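You operate a simulated robot arm through the tools that you are given. There is no shell and no other tool.

Carry out the task below with a simulated robot arm. There is one attempt and no reset: what you move stays moved.

TASK
Soap the towel on the slab with the yellow soap and scrub it clean with the orange brush.
Fine: soap and brush go back.

Only the result counts: the job must be done as asked and must still hold three seconds after the hand-in. Knocking over, shifting, dropping, spilling or breaking anything else fails it. Flat cloth is picked up by pressing the open fingertips on it (5 to 10 N) and closing them slowly along it; thin cloth reads only 2 to 8 mm in the jaws.

THE ROBOT
A 7-joint arm with a two-finger parallel gripper, fixed in place. Base frame: the origin is at the foot of the arm, x ahead of it, y to its left, z up. Units: mm, degrees, N and s.
Its first joint turns from -149.0 to 149.0 degrees. Payload 3.43 kg.
The TCP is the grasp point between the finger pads, 30 mm short of the fingertips. In the tool frame z runs along the fingers and y along their closing line. The gripper opens to 94 mm. The fingers are 28 mm wide and 10 mm thick; the gripper's body (50 by 96 mm) begins 55 mm behind the TCP.
Orientation is that of the tool frame in the base frame, as a unit quaternion [w, x, y, z]. With the fingers straight down and closing along the base's y, the tool's x points along the base's -x, its y along +y and its z along -z.

THE INTERFACE
- The arm moves only by the tool nudge_tool. Its argument "plan" is text: rows parted by semicolons, each of 7 numbers parted by spaces: the closure in counts, from 0 (fully open) to 255 (shut), then the shift along the tool's x, y, z in units of 50 mm (1.0 is 50 mm), then the turn, a rotation vector about the tool's x, y, z in units of 8 degrees (1.0 is 8 degrees). In form: fingers x y z rx ry rz; .... A call has 1 to 20 rows; each row shifts and turns the commanded pose from where the row before left it, along the tool's axes as they then stand. A call with a number of a shift or a turn outside -1 to 1 is refused whole. Rows are played at 5 a second. More than 50 mm and 8.6 degrees between two rows, or a gripper value outside its range, and nothing of the call is played. A pose out of reach is approached as far as the arm can. The call stops where the force on the tool passes 40 N (or 10 N more than at its start, if that is more) or the arm is blocked; 0.2 s more then pass. The fingers move at their own pace (about 45 mm/s each) and stop on an object; they squeeze with about 28 N. The grip force told is the motor's: it shows also when the fingers shut on nothing. Time passes only in rows, and 0.2 s behind the last, so rows that do not move let the fingers close. It gives the time, the measured TCP pose, the force on the tool (base axes), the opening and the grip force at its end, in the units of the frame above (readings bear some noise), with the torque about the TCP (base axes, N m) and any sound that the robot's microphone picked up.
- Cameras (640 x 400 px; columns grow to the right, rows downward): "scene" is fixed at [219, 649.1, 1349]; the picture's right is [-0.23, -0.97, 0.00], its down [-0.61, 0.15, -0.78] and it looks along [0.76, -0.18, -0.62] (base axes); focal length 356 px, centre (320, 200). "wrist" rides on the gripper at [76, 14, -102] in the tool frame; the picture's right is [-0.18, 0.98, 0.00], its down [-0.75, -0.14, -0.64] and it looks along [-0.63, -0.12, 0.77] (tool axes); focal length 243 px, centre (320, 200). There is no depth. A picture from a camera that has moved, and an enlarged one, comes with that camera's place and axes in the base frame and with its lens.
- capture(camera): a new picture of that camera. It takes no simulated time.
- enlarge(camera, box): a new picture of the part [left, top, right, bottom] of that camera's present view, enlarged. It takes no simulated time.
- close_job(): hands the job in; it is judged then, once.

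Nothing tells you positions but the pictures and the camera data. Unless the task says otherwise, let go and move clear before handing in.

The tools are called after ">>>" by a JSON object that holds its "api" and its "payload". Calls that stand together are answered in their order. nudge_tool: Moves the arm, as the interface text tells. Its arguments: {"type":"object","properties":{"plan":{"type":"string"}},"required":["plan"]} The other tools are called the same way: capture (camera) takes a picture; enlarge (camera, box) takes an enlarged picture of a part of a camera's view; close_job () hands the job in.

At the start:

```text
t: 0.0
ee_pos: [526.1, 575.0, 1121.7]
tcp_rot: [0.001, 0.001, 1.0, 0.0]
wrist_force: [0.0, 0.4, 0.7]
moment: [0.03, 0.0, 0.04]
finger_gap: 94.0
grip_force: 0.1
```

scene: 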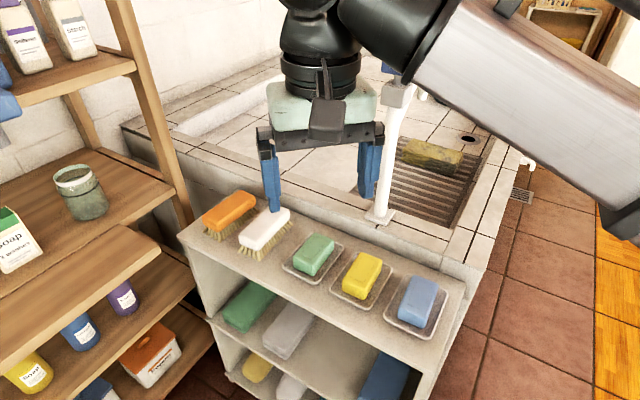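
wrist: 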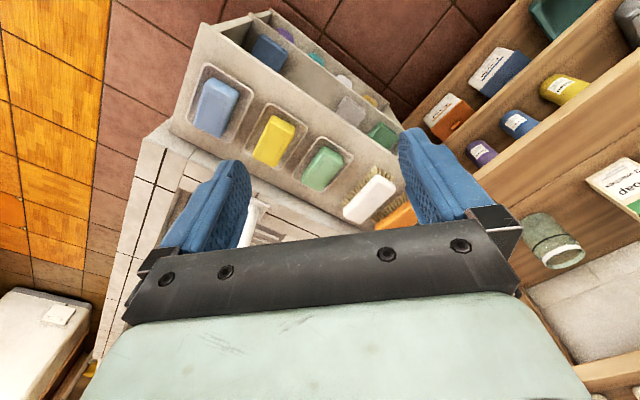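

I see a shelf top with an orange brush, a white brush and green, yellow and blue soaps in dishes; behind it is a washing basin with a slab and what may be the rolled towel. I'll look closer before moving.

>>> {"api": "enlarge", "payload": {"camera": "scene", "box": [180, 180, 480, 360]}}

>>> {"api": "enlarge", "payload": {"camera": "scene", "box": [340, 80, 560, 230]}}

>>> {"api": "enlarge", "payload": {"camera": "wrist", "box": [100, 20, 450, 260]}}

```text
2.13 times, centred on (330, 270) of scene
camera zoom: at [219.0, 649.1, 1349.0], right [-0.23, -0.97, 0.0], down [-0.61, 0.15, -0.78], along [0.76, -0.18, -0.62], focal length 759 px, centre (299, 51)
```

zoom: 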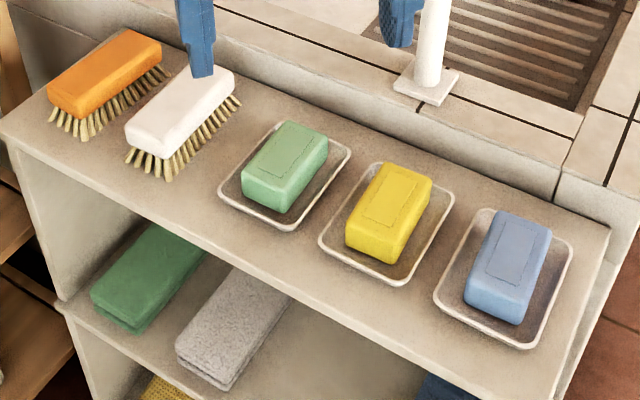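

```text
2.67 times, centred on (450, 155) of scene
camera zoom: at [219.0, 649.1, 1349.0], right [-0.23, -0.97, 0.0], down [-0.61, 0.15, -0.78], along [0.76, -0.18, -0.62], focal length 949 px, centre (-27, 320)
```

zoom: 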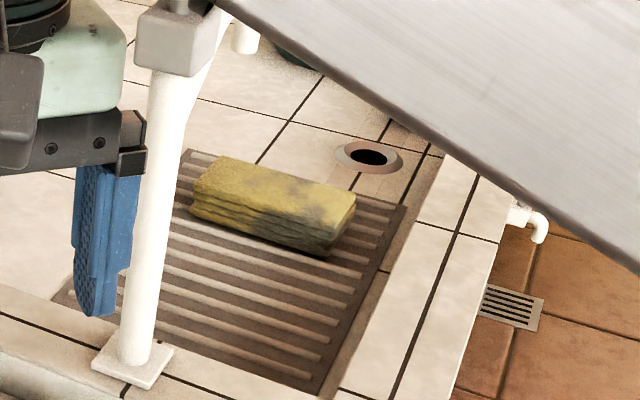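

```text
1.67 times, centred on (275, 140) of wrist
camera zoom: at [451.0, 590.4, 1224.8], right [0.18, 0.98, 0.0], down [0.75, -0.14, 0.64], along [0.63, -0.12, -0.77], focal length 404 px, centre (395, 300)
```

zoom: 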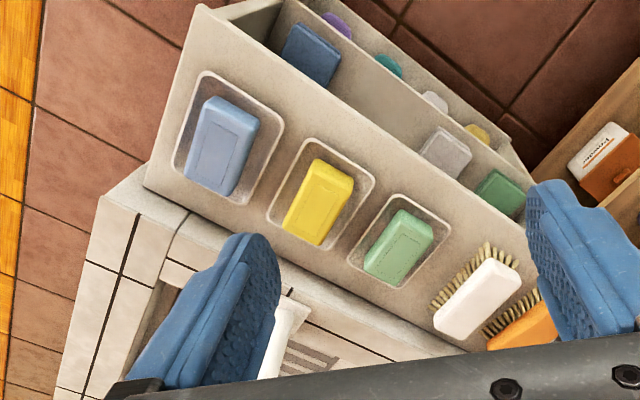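

The shelf holds the yellow soap near (628, 472, 825) by my first triangulation. The towel lies further right on a ridged slab, and a tap pole stands between them. I'll move sideways at a safe height to see the slab and pole from the wrist camera.

>>> {"api": "nudge_tool", "payload": {"plan": "0 -0.1 -0.9 -0.1 0 0 0; 0 -0.1 -0.9 -0.1 0 0 0; 0 -0.1 -0.9 -0.1 0 0 0; 0 -0.1 -0.9 -0.1 0 0 0; 0 -0.1 -0.9 -0.1 0 0 0; 0 -0.1 -0.9 -0.1 0 0 0; 0 0 0 0 0 0 0"}}

>>> {"api": "capture", "payload": {"camera": "wrist"}}

>>> {"api": "capture", "payload": {"camera": "scene"}}

```text
t: 1.6
ee_pos: [578.8, 321.3, 1098.0]
tcp_rot: [0.005, 0.0, 1.0, 0.003]
wrist_force: [0.5, 0.1, -0.2]
moment: [0.02, -0.06, 0.01]
finger_gap: 94.3
grip_force: 0.1
out of reach, approached as far as the arm can: row 3, 4, 5, 6
```

```text
taken
camera wrist: at [501.7, 334.7, 1200.1], right [0.18, 0.98, 0.01], down [0.75, -0.14, 0.65], along [0.64, -0.11, -0.76], focal length 243 px, centre (320, 200)
```

wrist: 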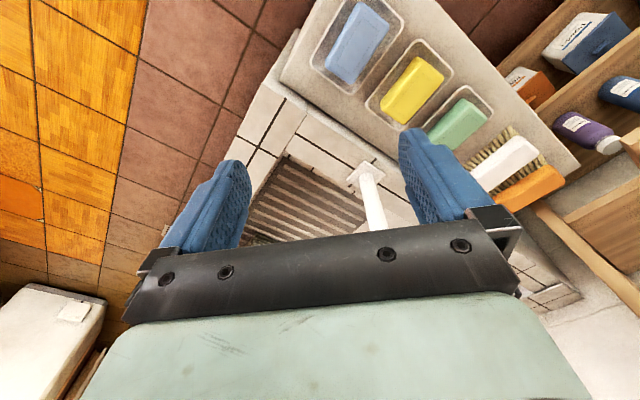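

```text
taken
```

scene: 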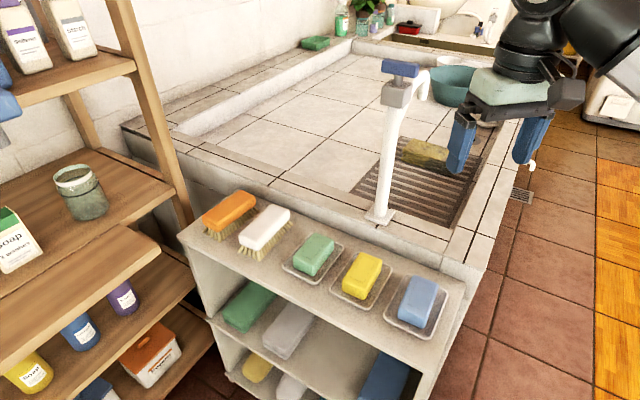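

The wrist view covers the shelf, the tap pole (near (742, 385), foot around z 855) and the slab ridges; the towel is hidden behind the fingers. I'll enlarge both views to pin the positions down.

>>> {"api": "enlarge", "payload": {"camera": "wrist", "box": [220, 0, 580, 240]}}

>>> {"api": "enlarge", "payload": {"camera": "scene", "box": [360, 50, 560, 230]}}

>>> {"api": "enlarge", "payload": {"camera": "scene", "box": [280, 190, 480, 350]}}

```text
1.67 times, centred on (400, 120) of wrist
camera zoom: at [501.7, 334.7, 1200.1], right [0.18, 0.98, 0.01], down [0.75, -0.14, 0.65], along [0.64, -0.11, -0.76], focal length 404 px, centre (187, 333)
```

zoom: 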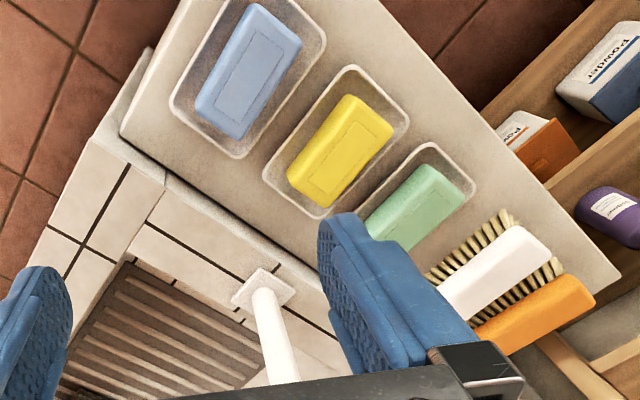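

```text
2.22 times, centred on (460, 140) of scene
camera zoom: at [219.0, 649.1, 1349.0], right [-0.23, -0.97, 0.0], down [-0.61, 0.15, -0.78], along [0.76, -0.18, -0.62], focal length 791 px, centre (9, 333)
```

zoom: 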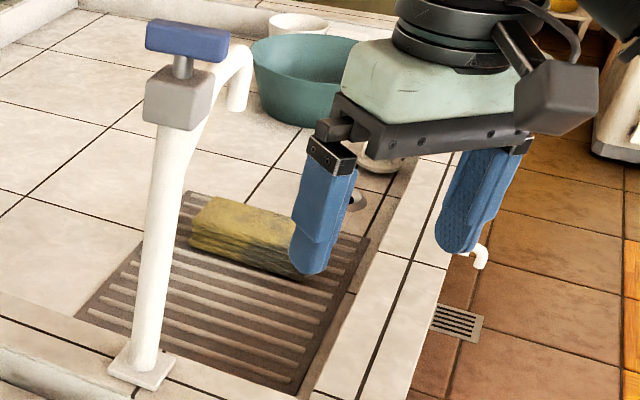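

```text
2.50 times, centred on (380, 270) of scene
camera zoom: at [219.0, 649.1, 1349.0], right [-0.23, -0.97, 0.0], down [-0.61, 0.15, -0.78], along [0.76, -0.18, -0.62], focal length 890 px, centre (170, 25)
```

zoom: 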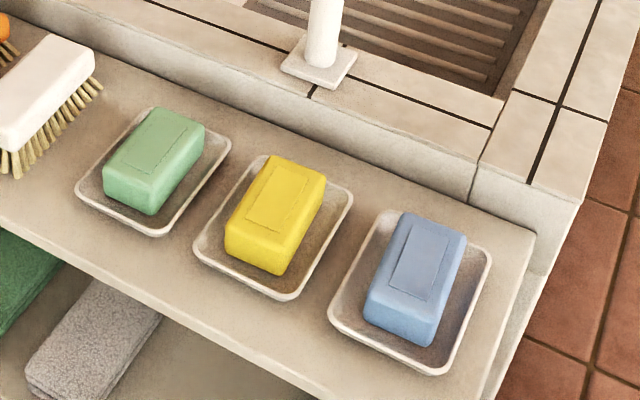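

Triangulation puts the shelf soap near (633, 464, 826), the pole foot near (742, 390), and its spout reaching to about (800, 315). The towel is roughly at (960, 150), so I'll swing round on the near side of the tap to look straight at it.

>>> {"api": "nudge_tool", "payload": {"plan": "0 -0.5 -0.85 0 0 0 0; 0 -0.5 -0.85 0 0 0 0; 0 -0.5 -0.85 0 0 0 0; 0 -0.5 -0.85 0 0 0 0; 0 0 0 0 0 0 0"}}

>>> {"api": "capture", "payload": {"camera": "wrist"}}

>>> {"api": "enlarge", "payload": {"camera": "scene", "box": [340, 80, 560, 230]}}

```text
t: 2.8
ee_pos: [678.9, 150.6, 1097.9]
tcp_rot: [0.001, 0.0, 1.0, 0.0]
wrist_force: [-0.2, -0.3, -0.2]
moment: [0.03, 0.0, 0.02]
finger_gap: 93.8
grip_force: 0.0
```

```text
taken
camera wrist: at [603.2, 165.1, 1200.9], right [0.18, 0.98, 0.0], down [0.75, -0.14, 0.64], along [0.63, -0.12, -0.77], focal length 243 px, centre (320, 200)
```

wrist: 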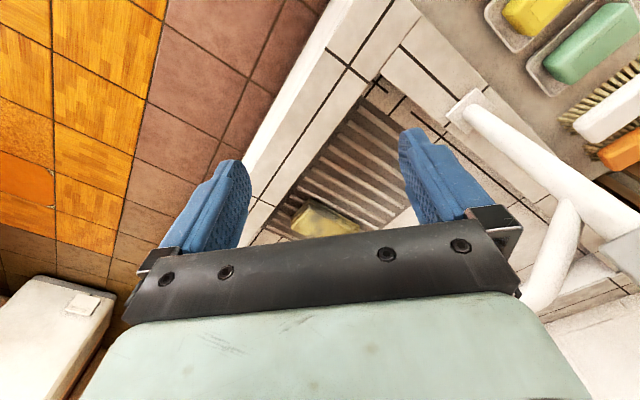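

```text
2.67 times, centred on (450, 155) of scene
camera zoom: at [219.0, 649.1, 1349.0], right [-0.23, -0.97, 0.0], down [-0.61, 0.15, -0.78], along [0.76, -0.18, -0.62], focal length 949 px, centre (-27, 320)
```

zoom: 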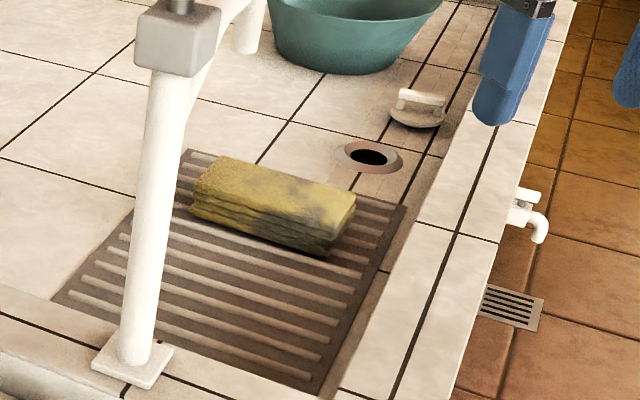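

Now I can see part of the towel past the gripper bar, so I'm 150–200 mm short of a proper view. I'll go ahead at the same height.

>>> {"api": "nudge_tool", "payload": {"plan": "0 -0.98 -0.1 0 0 0 0; 0 -0.98 -0.1 0 0 0 0; 0 -0.98 -0.1 0 0 0 0; 0 0 0 0 0 0 0"}}

>>> {"api": "capture", "payload": {"camera": "wrist"}}

>>> {"api": "enlarge", "payload": {"camera": "wrist", "box": [200, 60, 440, 220]}}

>>> {"api": "capture", "payload": {"camera": "scene"}}

```text
t: 3.8
ee_pos: [824.9, 137.0, 1098.8]
tcp_rot: [0.0, 0.001, 1.0, 0.001]
wrist_force: [0.9, 0.0, -0.3]
moment: [0.01, 0.03, -0.01]
finger_gap: 93.9
grip_force: 0.0
```

```text
taken
camera wrist: at [749.7, 151.5, 1201.0], right [0.18, 0.98, 0.0], down [0.75, -0.14, 0.64], along [0.63, -0.12, -0.77], focal length 243 px, centre (320, 200)
```

wrist: 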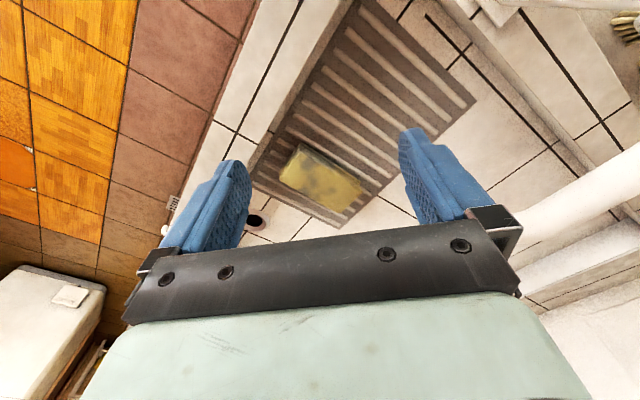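

```text
2.50 times, centred on (320, 140) of wrist
camera zoom: at [749.7, 151.5, 1201.0], right [0.18, 0.98, 0.0], down [0.75, -0.14, 0.64], along [0.63, -0.12, -0.77], focal length 606 px, centre (320, 350)
```

zoom: 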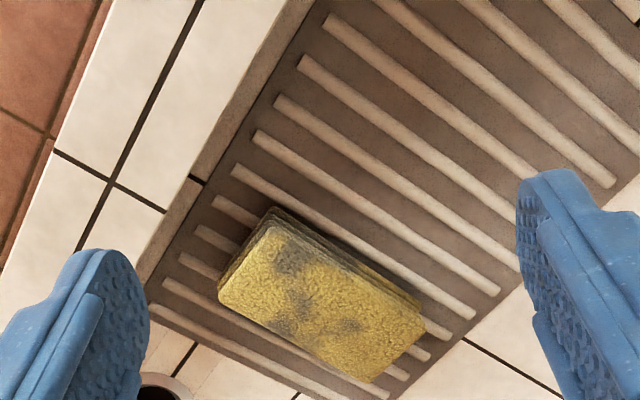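

```text
taken
```

scene: 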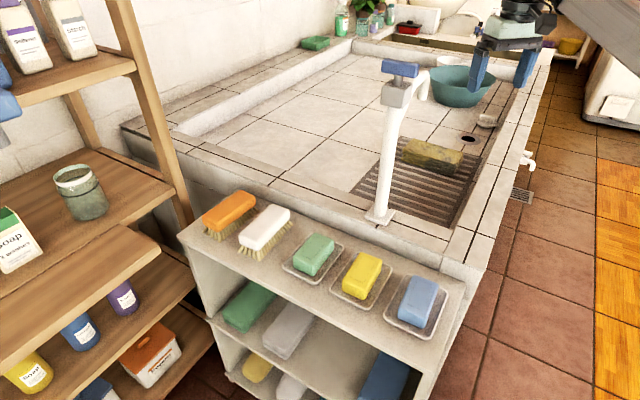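

The towel is clear now: a folded yellow cloth with grey stains, top near z 803, about 157 x 73 mm, centred near (1036, 102) with its long axis at roughly 42°. That is beyond the straight-down reach, so I'll test how far the arm gets while closing in for a better look.

>>> {"api": "nudge_tool", "payload": {"plan": "0 -0.7 -0.14 0.6 0 0 0; 0 -0.7 -0.14 0.6 0 0 0; 0 -0.7 -0.14 0.6 0 0 0; 0 0 0 0 0 0 0"}}

>>> {"api": "capture", "payload": {"camera": "wrist"}}

>>> {"api": "capture", "payload": {"camera": "scene"}}

```text
t: 4.8
ee_pos: [929.8, 116.9, 1007.1]
tcp_rot: [0.0, 0.0, 1.0, 0.0]
wrist_force: [0.7, -0.2, 0.7]
moment: [-0.04, 0.03, 0.02]
finger_gap: 93.7
grip_force: 0.0
```

```text
taken
camera wrist: at [855.5, 130.6, 1110.0], right [0.18, 0.98, 0.0], down [0.75, -0.14, 0.64], along [0.63, -0.12, -0.77], focal length 243 px, centre (320, 200)
```

wrist: 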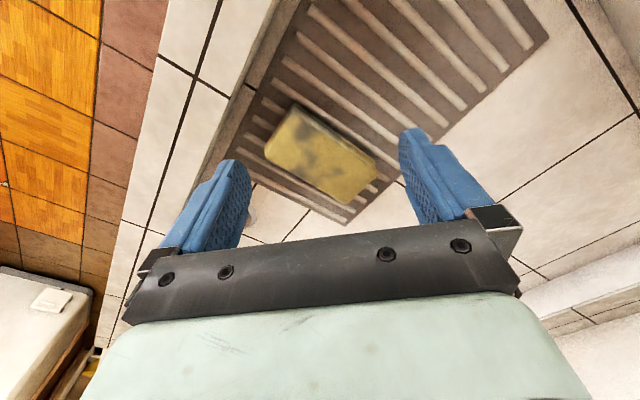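

```text
taken
```

scene: 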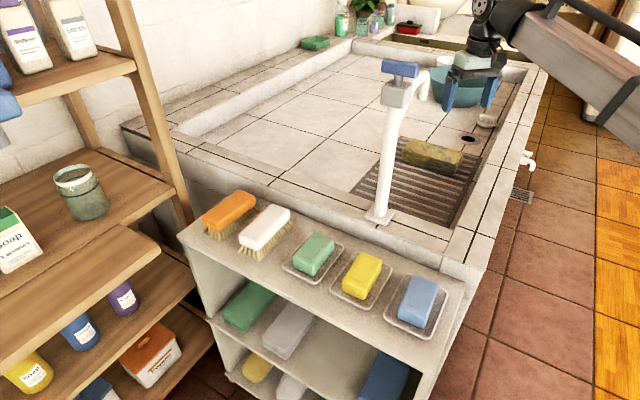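

The gripper is now at (930, 117, 1007) with the towel between the fingers in view. I'll enlarge it for a precise position.

>>> {"api": "enlarge", "payload": {"camera": "wrist", "box": [230, 80, 430, 220]}}

>>> {"api": "enlarge", "payload": {"camera": "scene", "box": [360, 110, 500, 210]}}

```text
2.86 times, centred on (330, 150) of wrist
camera zoom: at [855.5, 130.6, 1110.0], right [0.18, 0.98, 0.0], down [0.75, -0.14, 0.64], along [0.63, -0.12, -0.77], focal length 693 px, centre (291, 343)
```

zoom: 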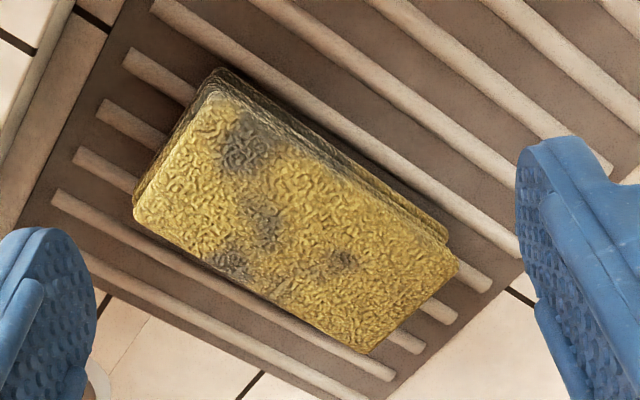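

```text
4.00 times, centred on (430, 160) of scene
camera zoom: at [219.0, 649.1, 1349.0], right [-0.23, -0.97, 0.0], down [-0.61, 0.15, -0.78], along [0.76, -0.18, -0.62], focal length 1423 px, centre (-120, 360)
```

zoom: 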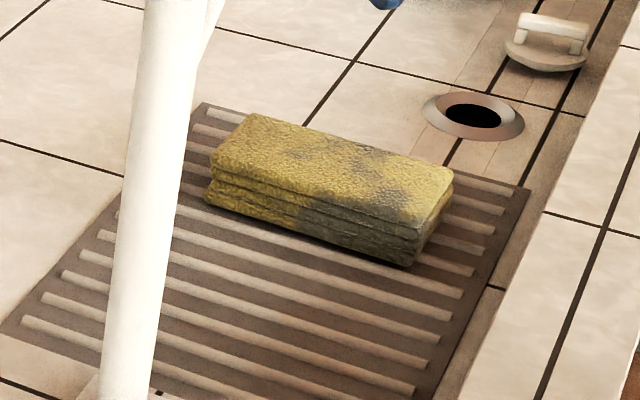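

With the closer view, the towel top fits z ≈ 798 with corners about A(958,73), B(1074,181), C(1127,126), D(1009,21). I'll check how far the arm reaches above it with the tool straight down.

>>> {"api": "nudge_tool", "payload": {"plan": "0 -0.56 -0.085 0.53 0 0 0; 0 -0.56 -0.085 0.53 0 0 0; 0 -0.56 -0.085 0.53 0 0 0; 0 -0.56 -0.085 0.53 0 0 0; 0 0 0 0 0 0 0"}}

>>> {"api": "capture", "payload": {"camera": "scene"}}

```text
t: 6.0
ee_pos: [1042.1, 100.6, 902.3]
tcp_rot: [0.0, 0.0, 1.0, 0.001]
wrist_force: [-0.1, 0.9, 0.5]
moment: [0.02, 0.01, 0.0]
finger_gap: 93.8
grip_force: 0.1
```

```text
taken
```

scene: 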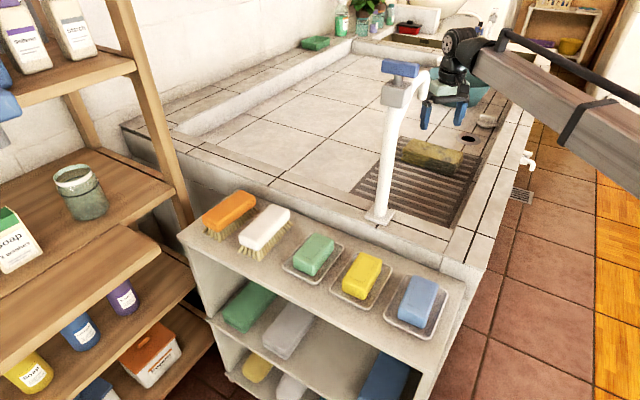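

The arm does reach (1042, 100, 902) straight down. I'll check lower and further out, keeping the fingertips above the towel.

>>> {"api": "nudge_tool", "payload": {"plan": "0 0 0 0.5 0 0 0; 0 0 0 0.5 0 0 0; 0 0 0 0 0 0 0"}}

>>> {"api": "nudge_tool", "payload": {"plan": "0 -0.4 0.2 0 0 0 0; 0 -0.4 0.2 0 0 0 0; 0 -0.4 0.2 0 0 0 0; 0 0 0 0 0 0 0"}}

>>> {"api": "capture", "payload": {"camera": "wrist"}}

>>> {"api": "capture", "payload": {"camera": "scene"}}

```text
t: 6.8
ee_pos: [1041.9, 98.4, 851.5]
tcp_rot: [0.0, 0.001, 1.0, 0.0]
wrist_force: [-0.8, 0.2, -0.4]
moment: [-0.01, 0.01, 0.0]
finger_gap: 93.8
grip_force: 0.1
```

```text
t: 7.8
ee_pos: [1102.2, 129.2, 853.3]
tcp_rot: [0.0, 0.0, 1.0, 0.0]
wrist_force: [0.6, -0.4, -0.5]
moment: [0.0, -0.02, 0.01]
finger_gap: 94.2
grip_force: 0.0
```

```text
taken
camera wrist: at [1026.7, 143.8, 955.8], right [0.18, 0.98, 0.0], down [0.75, -0.14, 0.64], along [0.63, -0.12, -0.77], focal length 243 px, centre (320, 200)
```

wrist: 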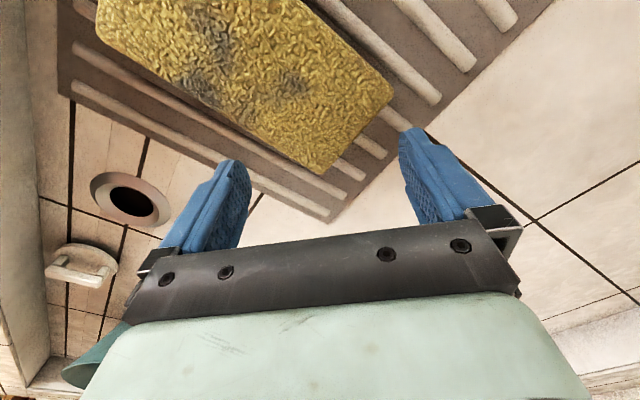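

```text
taken
```

scene: 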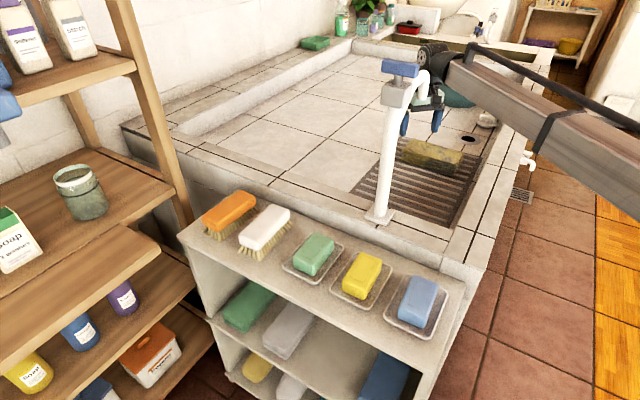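

Reach is fine: straight down at r ≈ 1109, and the close view confirms the towel corners. Now I'll retreat up and back around the near side of the tap toward the shelf.

>>> {"api": "nudge_tool", "payload": {"plan": "0 0 0 -0.98 0 0 0; 0 0 0 -0.98 0 0 0; 0 0 0 -0.98 0 0 0; 0 0.95 0.05 0 0 0 0; 0 0.95 0.05 0 0 0 0; 0 0.95 0.05 0 0 0 0; 0 0.95 0.05 0 0 0 0; 0 0.95 0.05 0 0 0 0; 0 0.95 0.05 0 0 0 0; 0 0.95 0.05 0 0 0 0; 0 0.95 0.05 0 0 0 0; 0 0.48 0.72 0 0 0 0; 0 0.48 0.72 0 0 0 0; 0 0.48 0.72 0 0 0 0; 0 0.48 0.72 0 0 0 0; 0 0.48 0.72 0 0 0 0; 0 0 0 0 0 0 0"}}

>>> {"api": "capture", "payload": {"camera": "wrist"}}

>>> {"api": "capture", "payload": {"camera": "scene"}}

```text
t: 11.4
ee_pos: [601.5, 329.5, 999.6]
tcp_rot: [0.0, -0.001, 1.0, -0.001]
wrist_force: [-0.2, -0.1, 0.7]
moment: [0.01, -0.04, 0.05]
finger_gap: 93.9
grip_force: 0.1
```

```text
taken
camera wrist: at [525.8, 344.7, 1101.8], right [0.18, 0.98, 0.0], down [0.75, -0.14, 0.64], along [0.63, -0.12, -0.77], focal length 243 px, centre (320, 200)
```

wrist: 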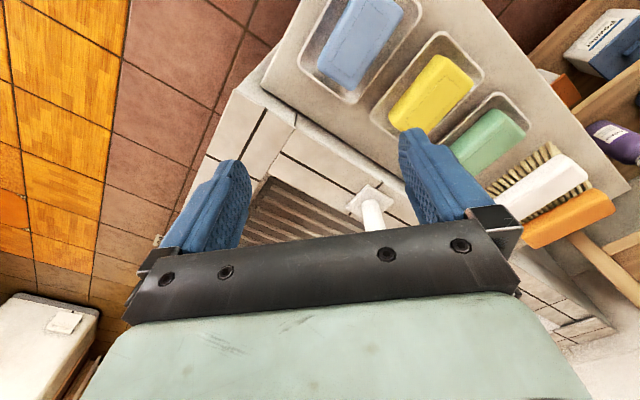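

```text
taken
```

scene: 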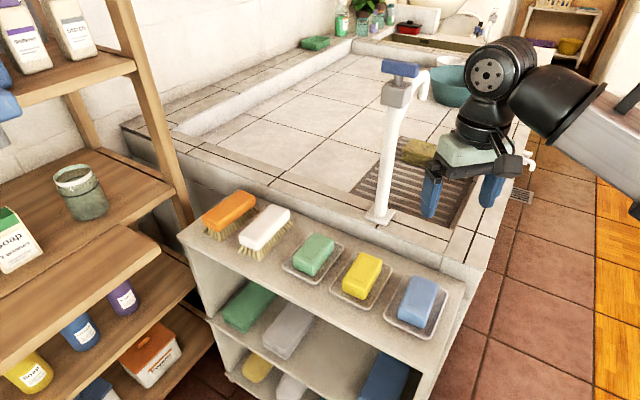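

The shelf soaps and brushes are in view; the yellow soap fits around (636, 457, 815). I'll move above it and yaw the gripper about 42° so the fingers line up with the soap's short side.

>>> {"api": "nudge_tool", "payload": {"plan": "0 -0.233 0.853 0.333 0 0 0; 0 -0.233 0.853 0.333 0 0 0; 0 -0.233 0.853 0.333 0 0 0; 0 0 0 0 0 0 0.875; 0 0 0 0 0 0 0.875; 0 0 0 0 0 0 0.875; 0 0 0 0 0 0 0.875; 0 0 0 0 0 0 0.875; 0 0 0 0 0 0 0.875; 0 0 0 0 0 0 0"}}

>>> {"api": "capture", "payload": {"camera": "wrist"}}

>>> {"api": "capture", "payload": {"camera": "scene"}}

```text
t: 13.6
ee_pos: [637.4, 457.7, 949.6]
tcp_rot: [0.0, 0.36, 0.933, 0.0]
wrist_force: [-0.6, -0.6, 0.4]
moment: [0.01, -0.01, -0.01]
finger_gap: 94.0
grip_force: 0.1
```

```text
taken
camera wrist: at [590.7, 518.9, 1052.0], right [0.8, 0.61, 0.0], down [0.46, -0.61, 0.64], along [0.39, -0.51, -0.77], focal length 243 px, centre (320, 200)
```

wrist: 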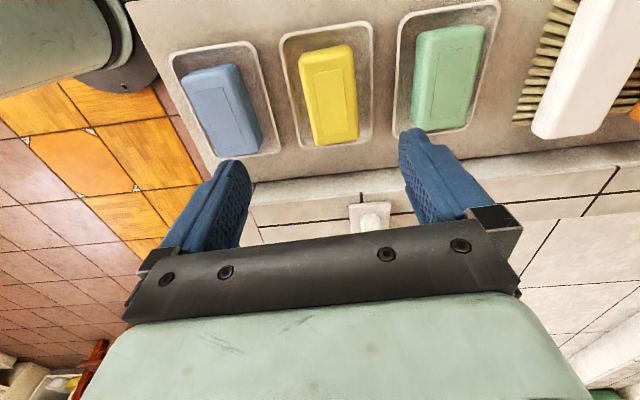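

```text
taken
```

scene: 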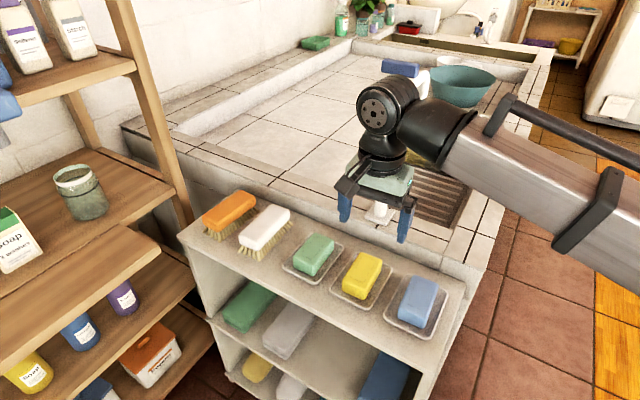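

The yellow soap is now centred between the fingers, long axis about -44°, centre near (642, 464). I'll enlarge it to check the clearance between soap and dish.

>>> {"api": "enlarge", "payload": {"camera": "wrist", "box": [230, 10, 430, 160]}}

>>> {"api": "enlarge", "payload": {"camera": "scene", "box": [310, 225, 430, 325]}}

```text
2.67 times, centred on (330, 85) of wrist
camera zoom: at [590.7, 518.9, 1052.0], right [0.8, 0.61, 0.0], down [0.46, -0.61, 0.64], along [0.39, -0.51, -0.77], focal length 647 px, centre (293, 507)
```

zoom: 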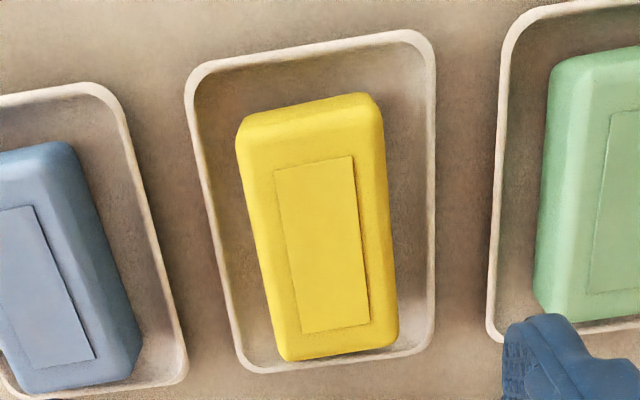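

```text
4.00 times, centred on (370, 275) of scene
camera zoom: at [219.0, 649.1, 1349.0], right [-0.23, -0.97, 0.0], down [-0.61, 0.15, -0.78], along [0.76, -0.18, -0.62], focal length 1423 px, centre (120, -100)
```

zoom: 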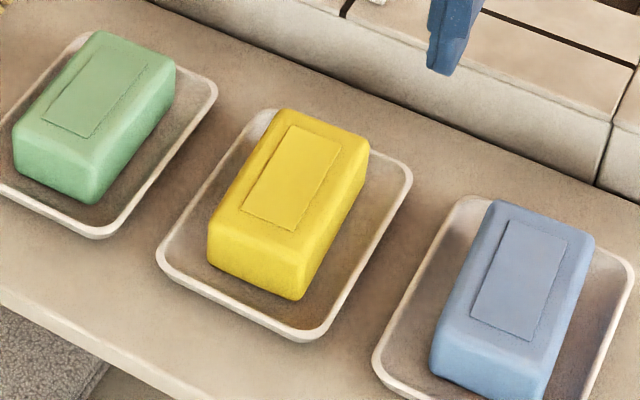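

The soap's label fixes it at about (650, 462), top z ≈ 806, yaw -42.5°, about 85 x 47 mm, with roughly 15 mm clearance in its dish. I'll centre over it, narrow the fingers to about 60 mm and descend partway.

>>> {"api": "nudge_tool", "payload": {"plan": "90 -0.06 0.112 0.4 0 0 0; 90 -0.06 0.112 0.4 0 0 0; 90 0 0 0.4 0 0 0; 90 0 0 0.3 0 0 0; 90 0 0 0 0 0 0; 90 0 0 0 0 0 0"}}

>>> {"api": "capture", "payload": {"camera": "wrist"}}

>>> {"api": "enlarge", "payload": {"camera": "scene", "box": [310, 205, 430, 325]}}

```text
t: 15.0
ee_pos: [649.0, 461.8, 874.2]
tcp_rot: [0.0, 0.358, 0.934, 0.0]
wrist_force: [-0.5, -0.3, -0.3]
moment: [0.02, 0.01, 0.0]
finger_gap: 60.9
grip_force: 0.2
```

```text
taken
camera wrist: at [602.8, 522.9, 976.9], right [0.79, 0.61, 0.0], down [0.47, -0.61, 0.64], along [0.39, -0.51, -0.77], focal length 243 px, centre (320, 200)
```

wrist: 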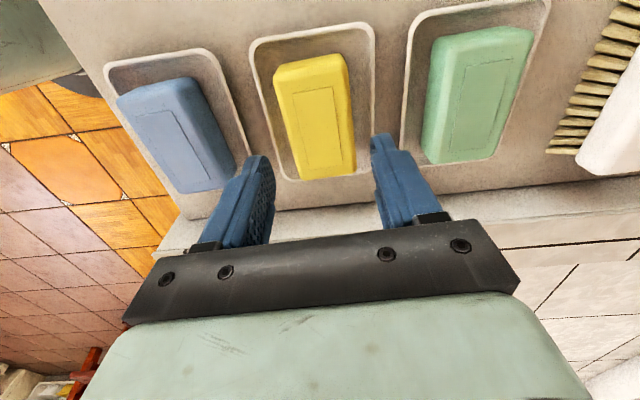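

```text
3.33 times, centred on (370, 265) of scene
camera zoom: at [219.0, 649.1, 1349.0], right [-0.23, -0.97, 0.0], down [-0.61, 0.15, -0.78], along [0.76, -0.18, -0.62], focal length 1186 px, centre (153, -17)
```

zoom: 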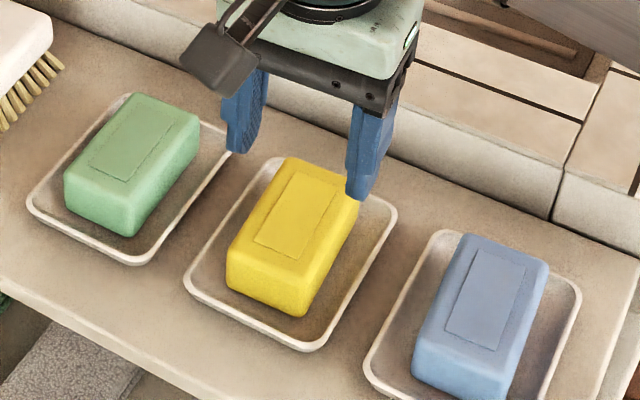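

The soap sits nearly centred under the fingers. I'll enlarge once more to trim the last millimetres before going down.

>>> {"api": "enlarge", "payload": {"camera": "wrist", "box": [230, 40, 420, 240]}}

```text
2.00 times, centred on (325, 140) of wrist
camera zoom: at [602.8, 522.9, 976.9], right [0.79, 0.61, 0.0], down [0.47, -0.61, 0.64], along [0.39, -0.51, -0.77], focal length 485 px, centre (310, 320)
```

zoom: 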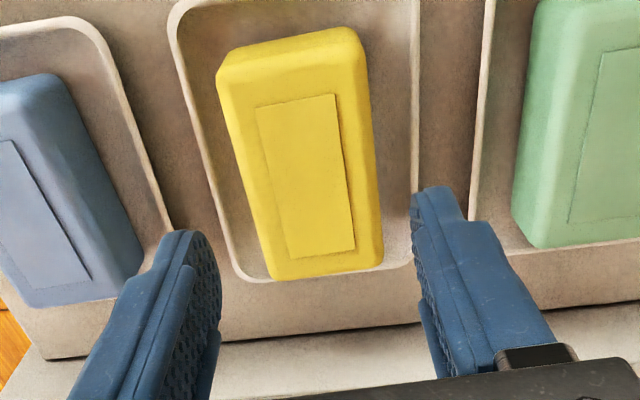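

The alignment is within 1–2 mm. I'll narrow slightly and descend to TCP z ≈ 820.

>>> {"api": "nudge_tool", "payload": {"plan": "100 0 0 0 0 0 0; 100 0 0 0.4 0 0 0; 100 0 0 0.3 0 0 0; 100 0 0 0.2 0 0 0; 100 0 0 0.16 0 0 0; 100 0 0 0 0 0 0"}}

>>> {"api": "enlarge", "payload": {"camera": "scene", "box": [310, 205, 430, 325]}}

>>> {"api": "enlarge", "payload": {"camera": "wrist", "box": [200, 40, 440, 240]}}

```text
t: 16.4
ee_pos: [650.2, 461.7, 821.0]
tcp_rot: [0.0, 0.359, 0.933, -0.001]
wrist_force: [-0.2, 0.0, -1.5]
moment: [0.02, 0.02, -0.01]
finger_gap: 57.3
grip_force: 0.1
```

```text
3.33 times, centred on (370, 265) of scene
camera zoom: at [219.0, 649.1, 1349.0], right [-0.23, -0.97, 0.0], down [-0.61, 0.15, -0.78], along [0.76, -0.18, -0.62], focal length 1186 px, centre (153, -17)
```

zoom: 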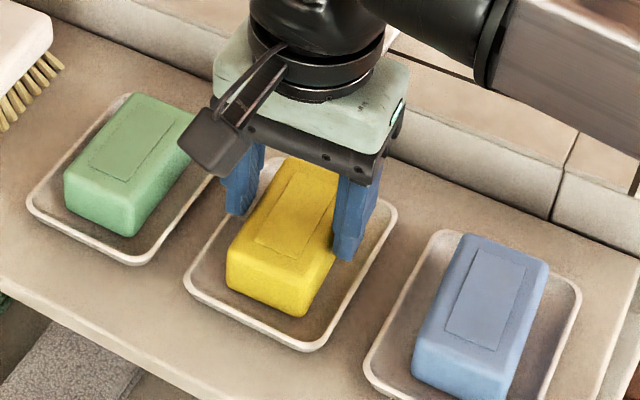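

```text
2.00 times, centred on (320, 140) of wrist
camera zoom: at [602.7, 523.1, 924.3], right [0.79, 0.61, 0.0], down [0.47, -0.61, 0.64], along [0.39, -0.51, -0.77], focal length 485 px, centre (320, 320)
```

zoom: 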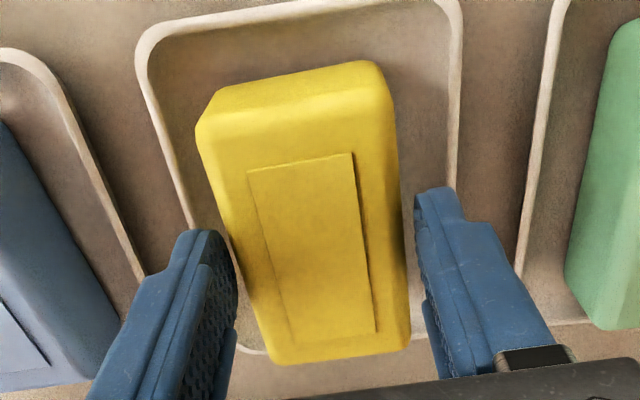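

The soap top works out nearer z 797, so the tips only overlap it by about 6 mm. I'll narrow to about 54 mm and go down another 9 mm, staying inside the dish rim.

>>> {"api": "nudge_tool", "payload": {"plan": "107 0 -0.024 0 0 0 0; 107 0 0 0.06 0 0 0; 107 0 0 0.06 0 0 0; 107 0 0 0.06 0 0 0; 107 0 0 0 0 0 0"}}

>>> {"api": "enlarge", "payload": {"camera": "wrist", "box": [200, 40, 440, 240]}}

>>> {"api": "enlarge", "payload": {"camera": "scene", "box": [330, 230, 410, 310]}}

```text
t: 17.6
ee_pos: [647.5, 460.2, 813.3]
tcp_rot: [0.0, 0.358, 0.934, 0.0]
wrist_force: [-0.1, -1.1, -0.6]
moment: [-0.02, -0.02, 0.01]
finger_gap: 54.5
grip_force: 0.0
```

```text
2.00 times, centred on (320, 140) of wrist
camera zoom: at [601.6, 522.4, 915.1], right [0.79, 0.61, 0.0], down [0.47, -0.61, 0.64], along [0.39, -0.51, -0.77], focal length 485 px, centre (320, 320)
```

zoom: 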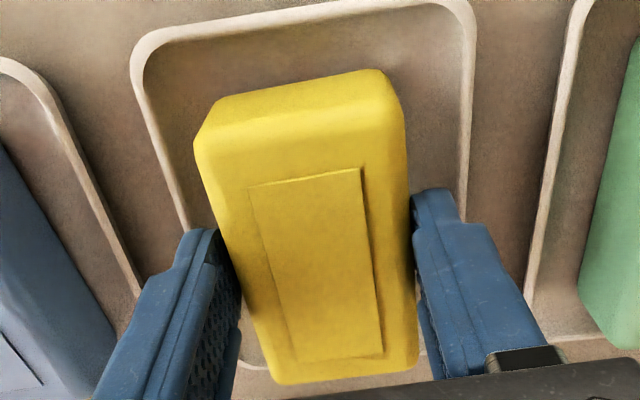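

```text
5.00 times, centred on (370, 270) of scene
camera zoom: at [219.0, 649.1, 1349.0], right [-0.23, -0.97, 0.0], down [-0.61, 0.15, -0.78], along [0.76, -0.18, -0.62], focal length 1779 px, centre (70, -150)
```

zoom: 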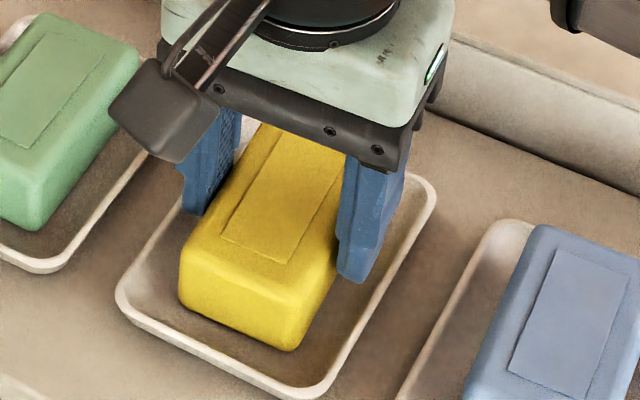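

The fingers straddle the soap with clearance on both sides. I'll go 3 mm lower and close.

>>> {"api": "nudge_tool", "payload": {"plan": "107 0 0 0.06 0 0 0; 107 0 0 0 0 0 0; 140 0 0 0 0 0 0; 170 0 0 0 0 0 0; 200 0 0 0 0 0 0; 200 0 0 0 0 0 0; 200 0 0 0 0 0 0"}}

>>> {"api": "enlarge", "payload": {"camera": "wrist", "box": [200, 40, 440, 240]}}

```text
t: 19.2
ee_pos: [649.0, 460.5, 809.6]
tcp_rot: [0.0, 0.358, 0.934, -0.001]
wrist_force: [-0.4, 0.6, -0.3]
moment: [0.0, -0.03, -0.04]
finger_gap: 51.6
grip_force: 28.1
```

```text
2.00 times, centred on (320, 140) of wrist
camera zoom: at [601.7, 522.4, 912.3], right [0.79, 0.61, 0.0], down [0.47, -0.61, 0.64], along [0.39, -0.51, -0.77], focal length 485 px, centre (320, 320)
```

zoom: 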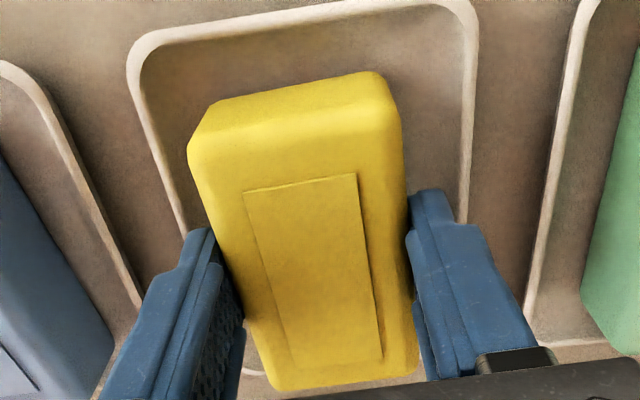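

Gripped at 51.6 mm with 28 N. I'll note the pick pose (649.0, 460.5, 809.6) for the return and lift straight up.

>>> {"api": "nudge_tool", "payload": {"plan": "200 0 0 -0.1 0 0 0; 200 0 0 -0.2 0 0 0; 200 0 0 -0.5 0 0 0; 200 0 0 -0.9 0 0 0; 200 0 0 -0.9 0 0 0; 200 0 0 -0.9 0 0 0; 200 0 0 -0.5 0 0 0; 200 0 0 0 0 0 0"}}

>>> {"api": "capture", "payload": {"camera": "wrist"}}

>>> {"api": "capture", "payload": {"camera": "scene"}}

```text
t: 21.0
ee_pos: [648.0, 460.0, 1009.7]
tcp_rot: [0.0, 0.358, 0.934, 0.001]
wrist_force: [0.3, -0.4, -2.2]
moment: [0.04, -0.05, -0.02]
finger_gap: 51.6
grip_force: 28.0
```

```text
taken
camera wrist: at [602.0, 522.2, 1111.9], right [0.79, 0.61, 0.0], down [0.47, -0.61, 0.64], along [0.39, -0.51, -0.77], focal length 243 px, centre (320, 200)
```

wrist: 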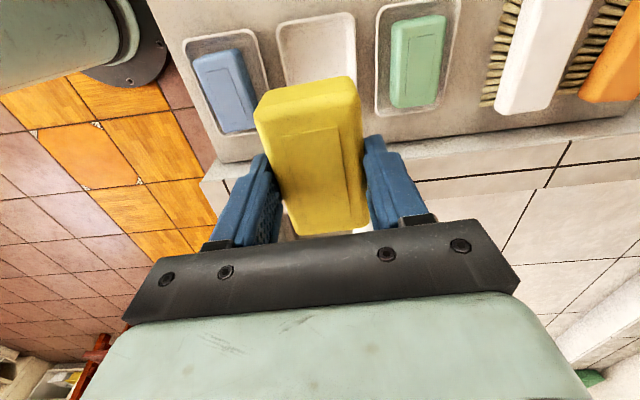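

```text
taken
```

scene: 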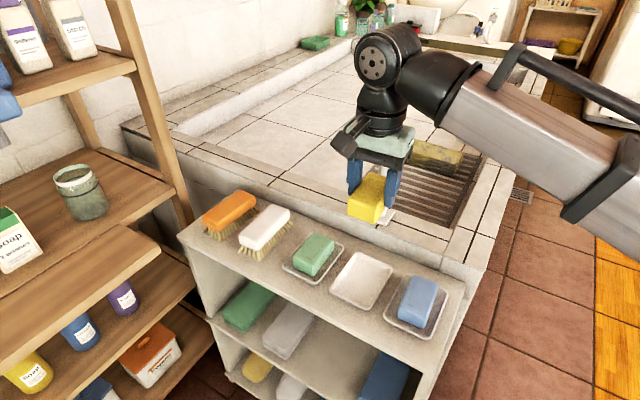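

The soap is firmly held and weighs about 2 N. I'll carry it back round the near side of the tap to above the towel, keeping this yaw because its long side then spans the towel's short side.

>>> {"api": "nudge_tool", "payload": {"plan": "200 -0.342 -0.859 0 0 0 0; 200 -0.342 -0.859 0 0 0 0; 200 -0.342 -0.859 0 0 0 0; 200 -0.838 -0.215 0 0 0 0; 200 -0.838 -0.215 0 0 0 0; 200 -0.838 -0.215 0 0 0 0; 200 -0.838 -0.215 0 0 0 0; 200 -0.838 -0.215 0 0 0 0; 200 -0.78 0.509 0 0 0 0; 200 -0.78 0.509 0 0 0 0; 200 -0.78 0.509 0 0 0 0; 200 -0.78 0.509 0 0 0 0; 200 -0.78 0.509 0 0 0 0; 200 -0.78 0.509 0 0 0 0; 200 -0.78 0.509 0 0 0 0; 200 0 0 0.7 0 0 0; 200 0 0 0.7 0 0 0; 200 0 0 0 0 0 0"}}

>>> {"api": "capture", "payload": {"camera": "wrist"}}

>>> {"api": "capture", "payload": {"camera": "scene"}}

```text
t: 24.8
ee_pos: [1041.4, 98.7, 940.3]
tcp_rot: [0.0, 0.359, 0.933, 0.0]
wrist_force: [-0.4, -0.7, -1.7]
moment: [0.01, -0.02, 0.0]
finger_gap: 51.4
grip_force: 28.1
```

```text
taken
camera wrist: at [995.0, 161.5, 1042.1], right [0.79, 0.61, 0.0], down [0.47, -0.61, 0.64], along [0.39, -0.51, -0.77], focal length 243 px, centre (320, 200)
```

wrist: 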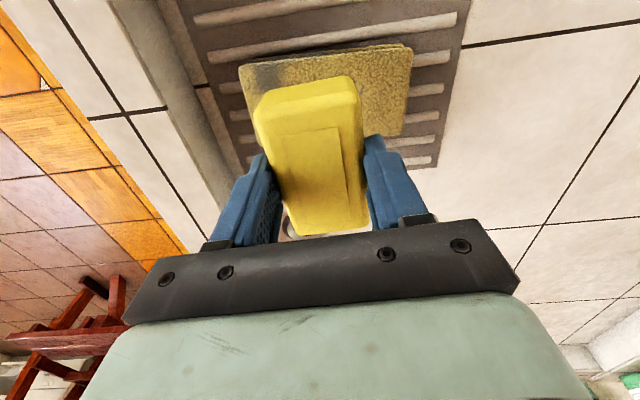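

```text
taken
```

scene: 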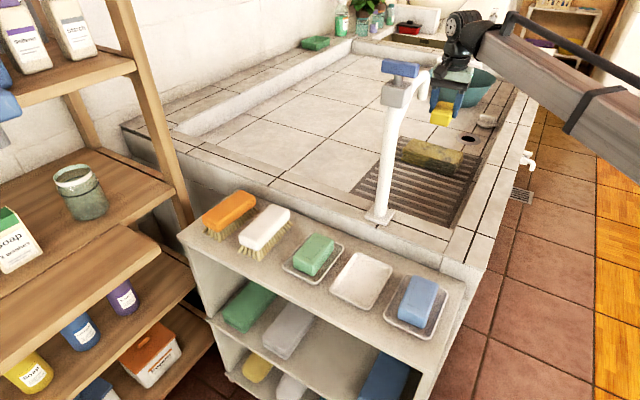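

The soap hangs over the towel centre with about 100 mm to go. I'll descend close to contact and then creep down, watching the force.

>>> {"api": "nudge_tool", "payload": {"plan": "200 0 0 0.7 0 0 0; 200 0 0 0.7 0 0 0; 200 0 0 0.36 0 0 0; 200 0 0 0 0 0 0"}}

>>> {"api": "enlarge", "payload": {"camera": "scene", "box": [370, 90, 510, 190]}}

>>> {"api": "capture", "payload": {"camera": "wrist"}}

```text
t: 25.8
ee_pos: [1041.0, 97.3, 850.5]
tcp_rot: [0.0, 0.359, 0.933, -0.001]
wrist_force: [-0.5, 0.0, -2.3]
moment: [-0.01, -0.02, -0.01]
finger_gap: 51.3
grip_force: 28.3
```

```text
4.00 times, centred on (440, 140) of scene
camera zoom: at [219.0, 649.1, 1349.0], right [-0.23, -0.97, 0.0], down [-0.61, 0.15, -0.78], along [0.76, -0.18, -0.62], focal length 1423 px, centre (-160, 440)
```

zoom: 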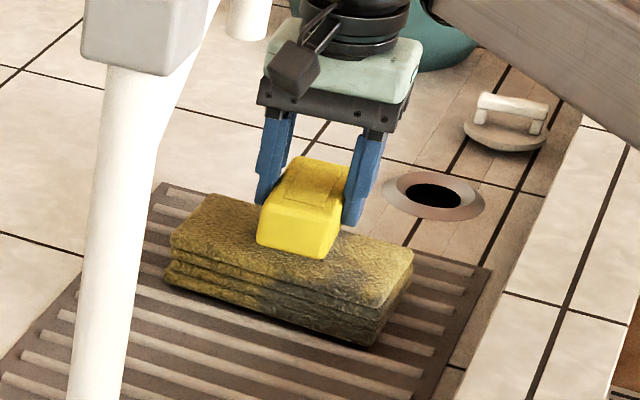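

```text
taken
camera wrist: at [994.7, 160.5, 953.4], right [0.79, 0.61, 0.0], down [0.47, -0.61, 0.64], along [0.39, -0.51, -0.77], focal length 243 px, centre (320, 200)
```

wrist: 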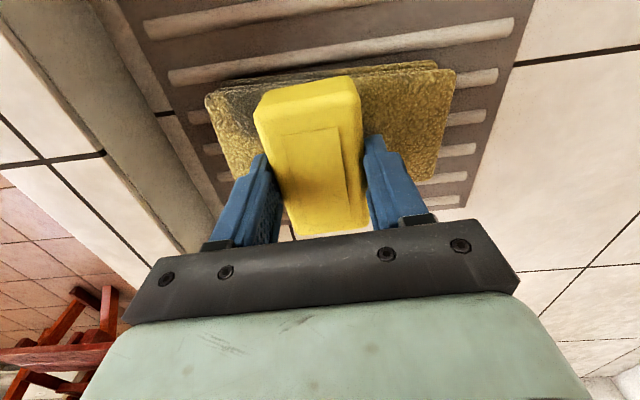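

The soap is right over the middle of the towel, close to touching. Creeping down in 2 mm steps.

>>> {"api": "nudge_tool", "payload": {"plan": "200 0 0 0.06 0 0 0; 200 0 0 0.06 0 0 0; 200 0 0 0.06 0 0 0; 200 0 0 0 0 0 0"}}

>>> {"api": "nudge_tool", "payload": {"plan": "200 0 0 0.04 0 0 0; 200 0 0 0 0 0 0"}}

```text
t: 26.8
ee_pos: [1041.2, 99.7, 842.4]
tcp_rot: [0.0, 0.359, 0.933, 0.0]
wrist_force: [0.6, -0.2, -3.6]
moment: [0.02, -0.03, 0.01]
finger_gap: 51.7
grip_force: 27.9
```

```text
t: 27.4
ee_pos: [1041.8, 98.8, 840.9]
tcp_rot: [0.0, 0.359, 0.933, 0.0]
wrist_force: [-0.2, 0.0, -1.3]
moment: [-0.02, 0.01, 0.0]
finger_gap: 51.6
grip_force: 28.0
```

Still only the soap's own weight on the sensor. Continuing down.

>>> {"api": "nudge_tool", "payload": {"plan": "200 0 0 0.05 0 0 0; 200 0 0 0 0 0 0"}}

>>> {"api": "nudge_tool", "payload": {"plan": "200 0 0 0.04 0 0 0; 200 0 0 0 0 0 0"}}

>>> {"api": "nudge_tool", "payload": {"plan": "200 0 0 0.04 0 0 0; 200 0 0 0 0 0 0"}}

```text
t: 28.0
ee_pos: [1042.4, 99.8, 838.1]
tcp_rot: [0.0, 0.359, 0.933, 0.0]
wrist_force: [0.0, 0.3, -1.0]
moment: [-0.01, 0.0, 0.03]
finger_gap: 51.4
grip_force: 27.4
```

```text
t: 28.6
ee_pos: [1041.5, 99.9, 835.4]
tcp_rot: [0.0, 0.359, 0.933, 0.0]
wrist_force: [0.0, 0.7, -2.2]
moment: [0.0, -0.03, 0.02]
finger_gap: 51.5
grip_force: 28.4
```

```text
t: 29.2
ee_pos: [1040.7, 99.2, 834.9]
tcp_rot: [0.001, 0.357, 0.934, 0.0]
wrist_force: [1.0, 0.0, 2.8]
moment: [-0.06, -0.01, 0.02]
finger_gap: 51.5
grip_force: 28.4
```

Contact: the vertical force has swung from -2 N to +2.8 N at z ≈ 835. One more millimetre to set a working pressure.

>>> {"api": "nudge_tool", "payload": {"plan": "200 0 0 0.02 0 0 0; 200 0 0 0 0 0 0"}}

>>> {"api": "enlarge", "payload": {"camera": "scene", "box": [370, 90, 510, 190]}}

```text
t: 29.8
ee_pos: [1040.7, 98.3, 833.6]
tcp_rot: [0.001, 0.358, 0.934, 0.0]
wrist_force: [1.0, 1.0, 6.8]
moment: [-0.06, -0.05, 0.03]
finger_gap: 51.7
grip_force: 27.6
```

```text
4.00 times, centred on (440, 140) of scene
camera zoom: at [219.0, 649.1, 1349.0], right [-0.23, -0.97, 0.0], down [-0.61, 0.15, -0.78], along [0.76, -0.18, -0.62], focal length 1423 px, centre (-160, 440)
```

zoom: 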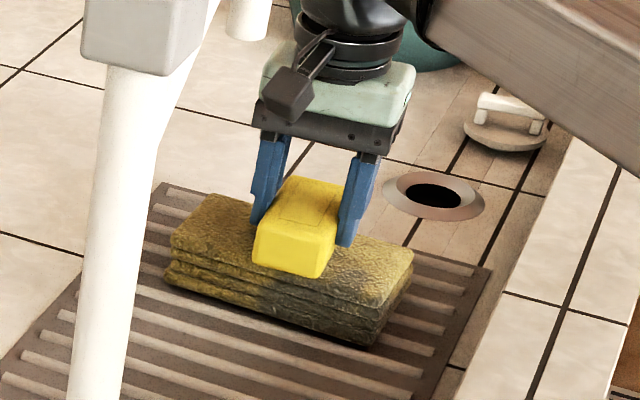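

Pressing at about 9 N net. I'll make a short test stroke along the towel's long axis and check that the towel stays put.

>>> {"api": "nudge_tool", "payload": {"plan": "200 -0.019 0.199 0 0 0 0; 200 -0.019 0.199 0 0 0 0; 200 0 0 0 0 0 0"}}

>>> {"api": "enlarge", "payload": {"camera": "scene", "box": [370, 90, 510, 190]}}

>>> {"api": "capture", "payload": {"camera": "wrist"}}

```text
t: 30.6
ee_pos: [1055.5, 112.8, 832.8]
tcp_rot: [0.0, 0.359, 0.933, 0.0]
wrist_force: [-0.4, -1.4, 4.1]
moment: [-0.12, 0.04, 0.01]
finger_gap: 51.5
grip_force: 28.7
```

```text
4.00 times, centred on (440, 140) of scene
camera zoom: at [219.0, 649.1, 1349.0], right [-0.23, -0.97, 0.0], down [-0.61, 0.15, -0.78], along [0.76, -0.18, -0.62], focal length 1423 px, centre (-160, 440)
```

zoom: 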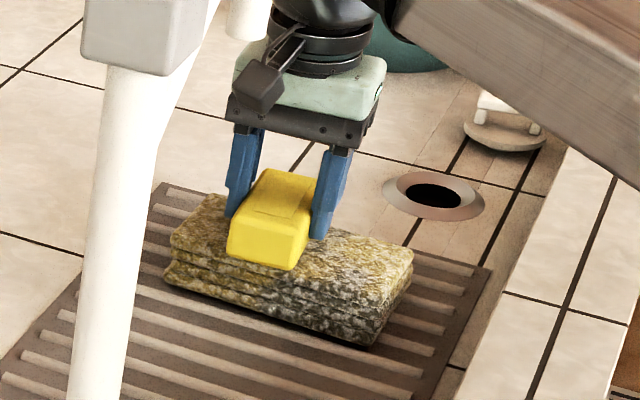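

```text
taken
camera wrist: at [1009.4, 174.3, 935.8], right [0.79, 0.61, 0.0], down [0.47, -0.61, 0.64], along [0.39, -0.51, -0.77], focal length 243 px, centre (320, 200)
```

wrist: 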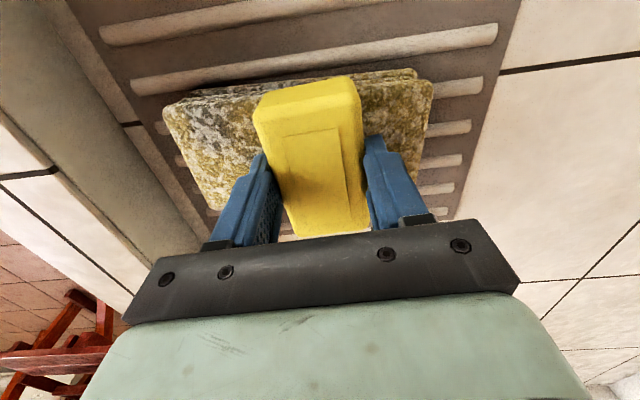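

The towel is turning soapy (white specks) and hasn't moved. I'll run full strokes back and forth along its length.

>>> {"api": "nudge_tool", "payload": {"plan": "200 -0.023 0.239 0.01 0 0 0; 200 -0.023 0.239 0 0 0 0; 200 -0.023 0.239 0 0 0 0; 200 0.023 -0.239 0 0 0 0; 200 0.023 -0.239 0 0 0 0; 200 0.023 -0.239 0 0 0 0; 200 0.023 -0.239 0 0 0 0; 200 0.023 -0.239 0 0 0 0; 200 0.023 -0.239 0 0 0 0; 200 0.023 -0.239 0 0 0 0; 200 0.023 -0.239 0 0 0 0; 200 0.023 -0.239 0 0 0 0; 200 0 0 0 0 0 0"}}

>>> {"api": "enlarge", "payload": {"camera": "scene", "box": [370, 90, 510, 190]}}

```text
t: 33.4
ee_pos: [1002.3, 63.6, 832.8]
tcp_rot: [-0.001, 0.359, 0.933, 0.0]
wrist_force: [0.4, 1.0, 6.8]
moment: [0.11, 0.06, 0.0]
finger_gap: 51.3
grip_force: 28.0
```

```text
4.00 times, centred on (440, 140) of scene
camera zoom: at [219.0, 649.1, 1349.0], right [-0.23, -0.97, 0.0], down [-0.61, 0.15, -0.78], along [0.76, -0.18, -0.62], focal length 1423 px, centre (-160, 440)
```

zoom: 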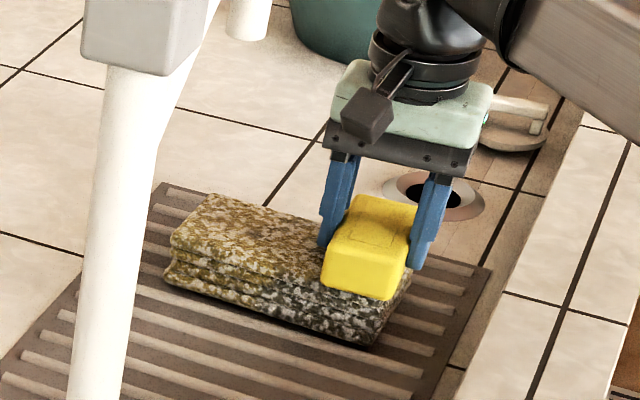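

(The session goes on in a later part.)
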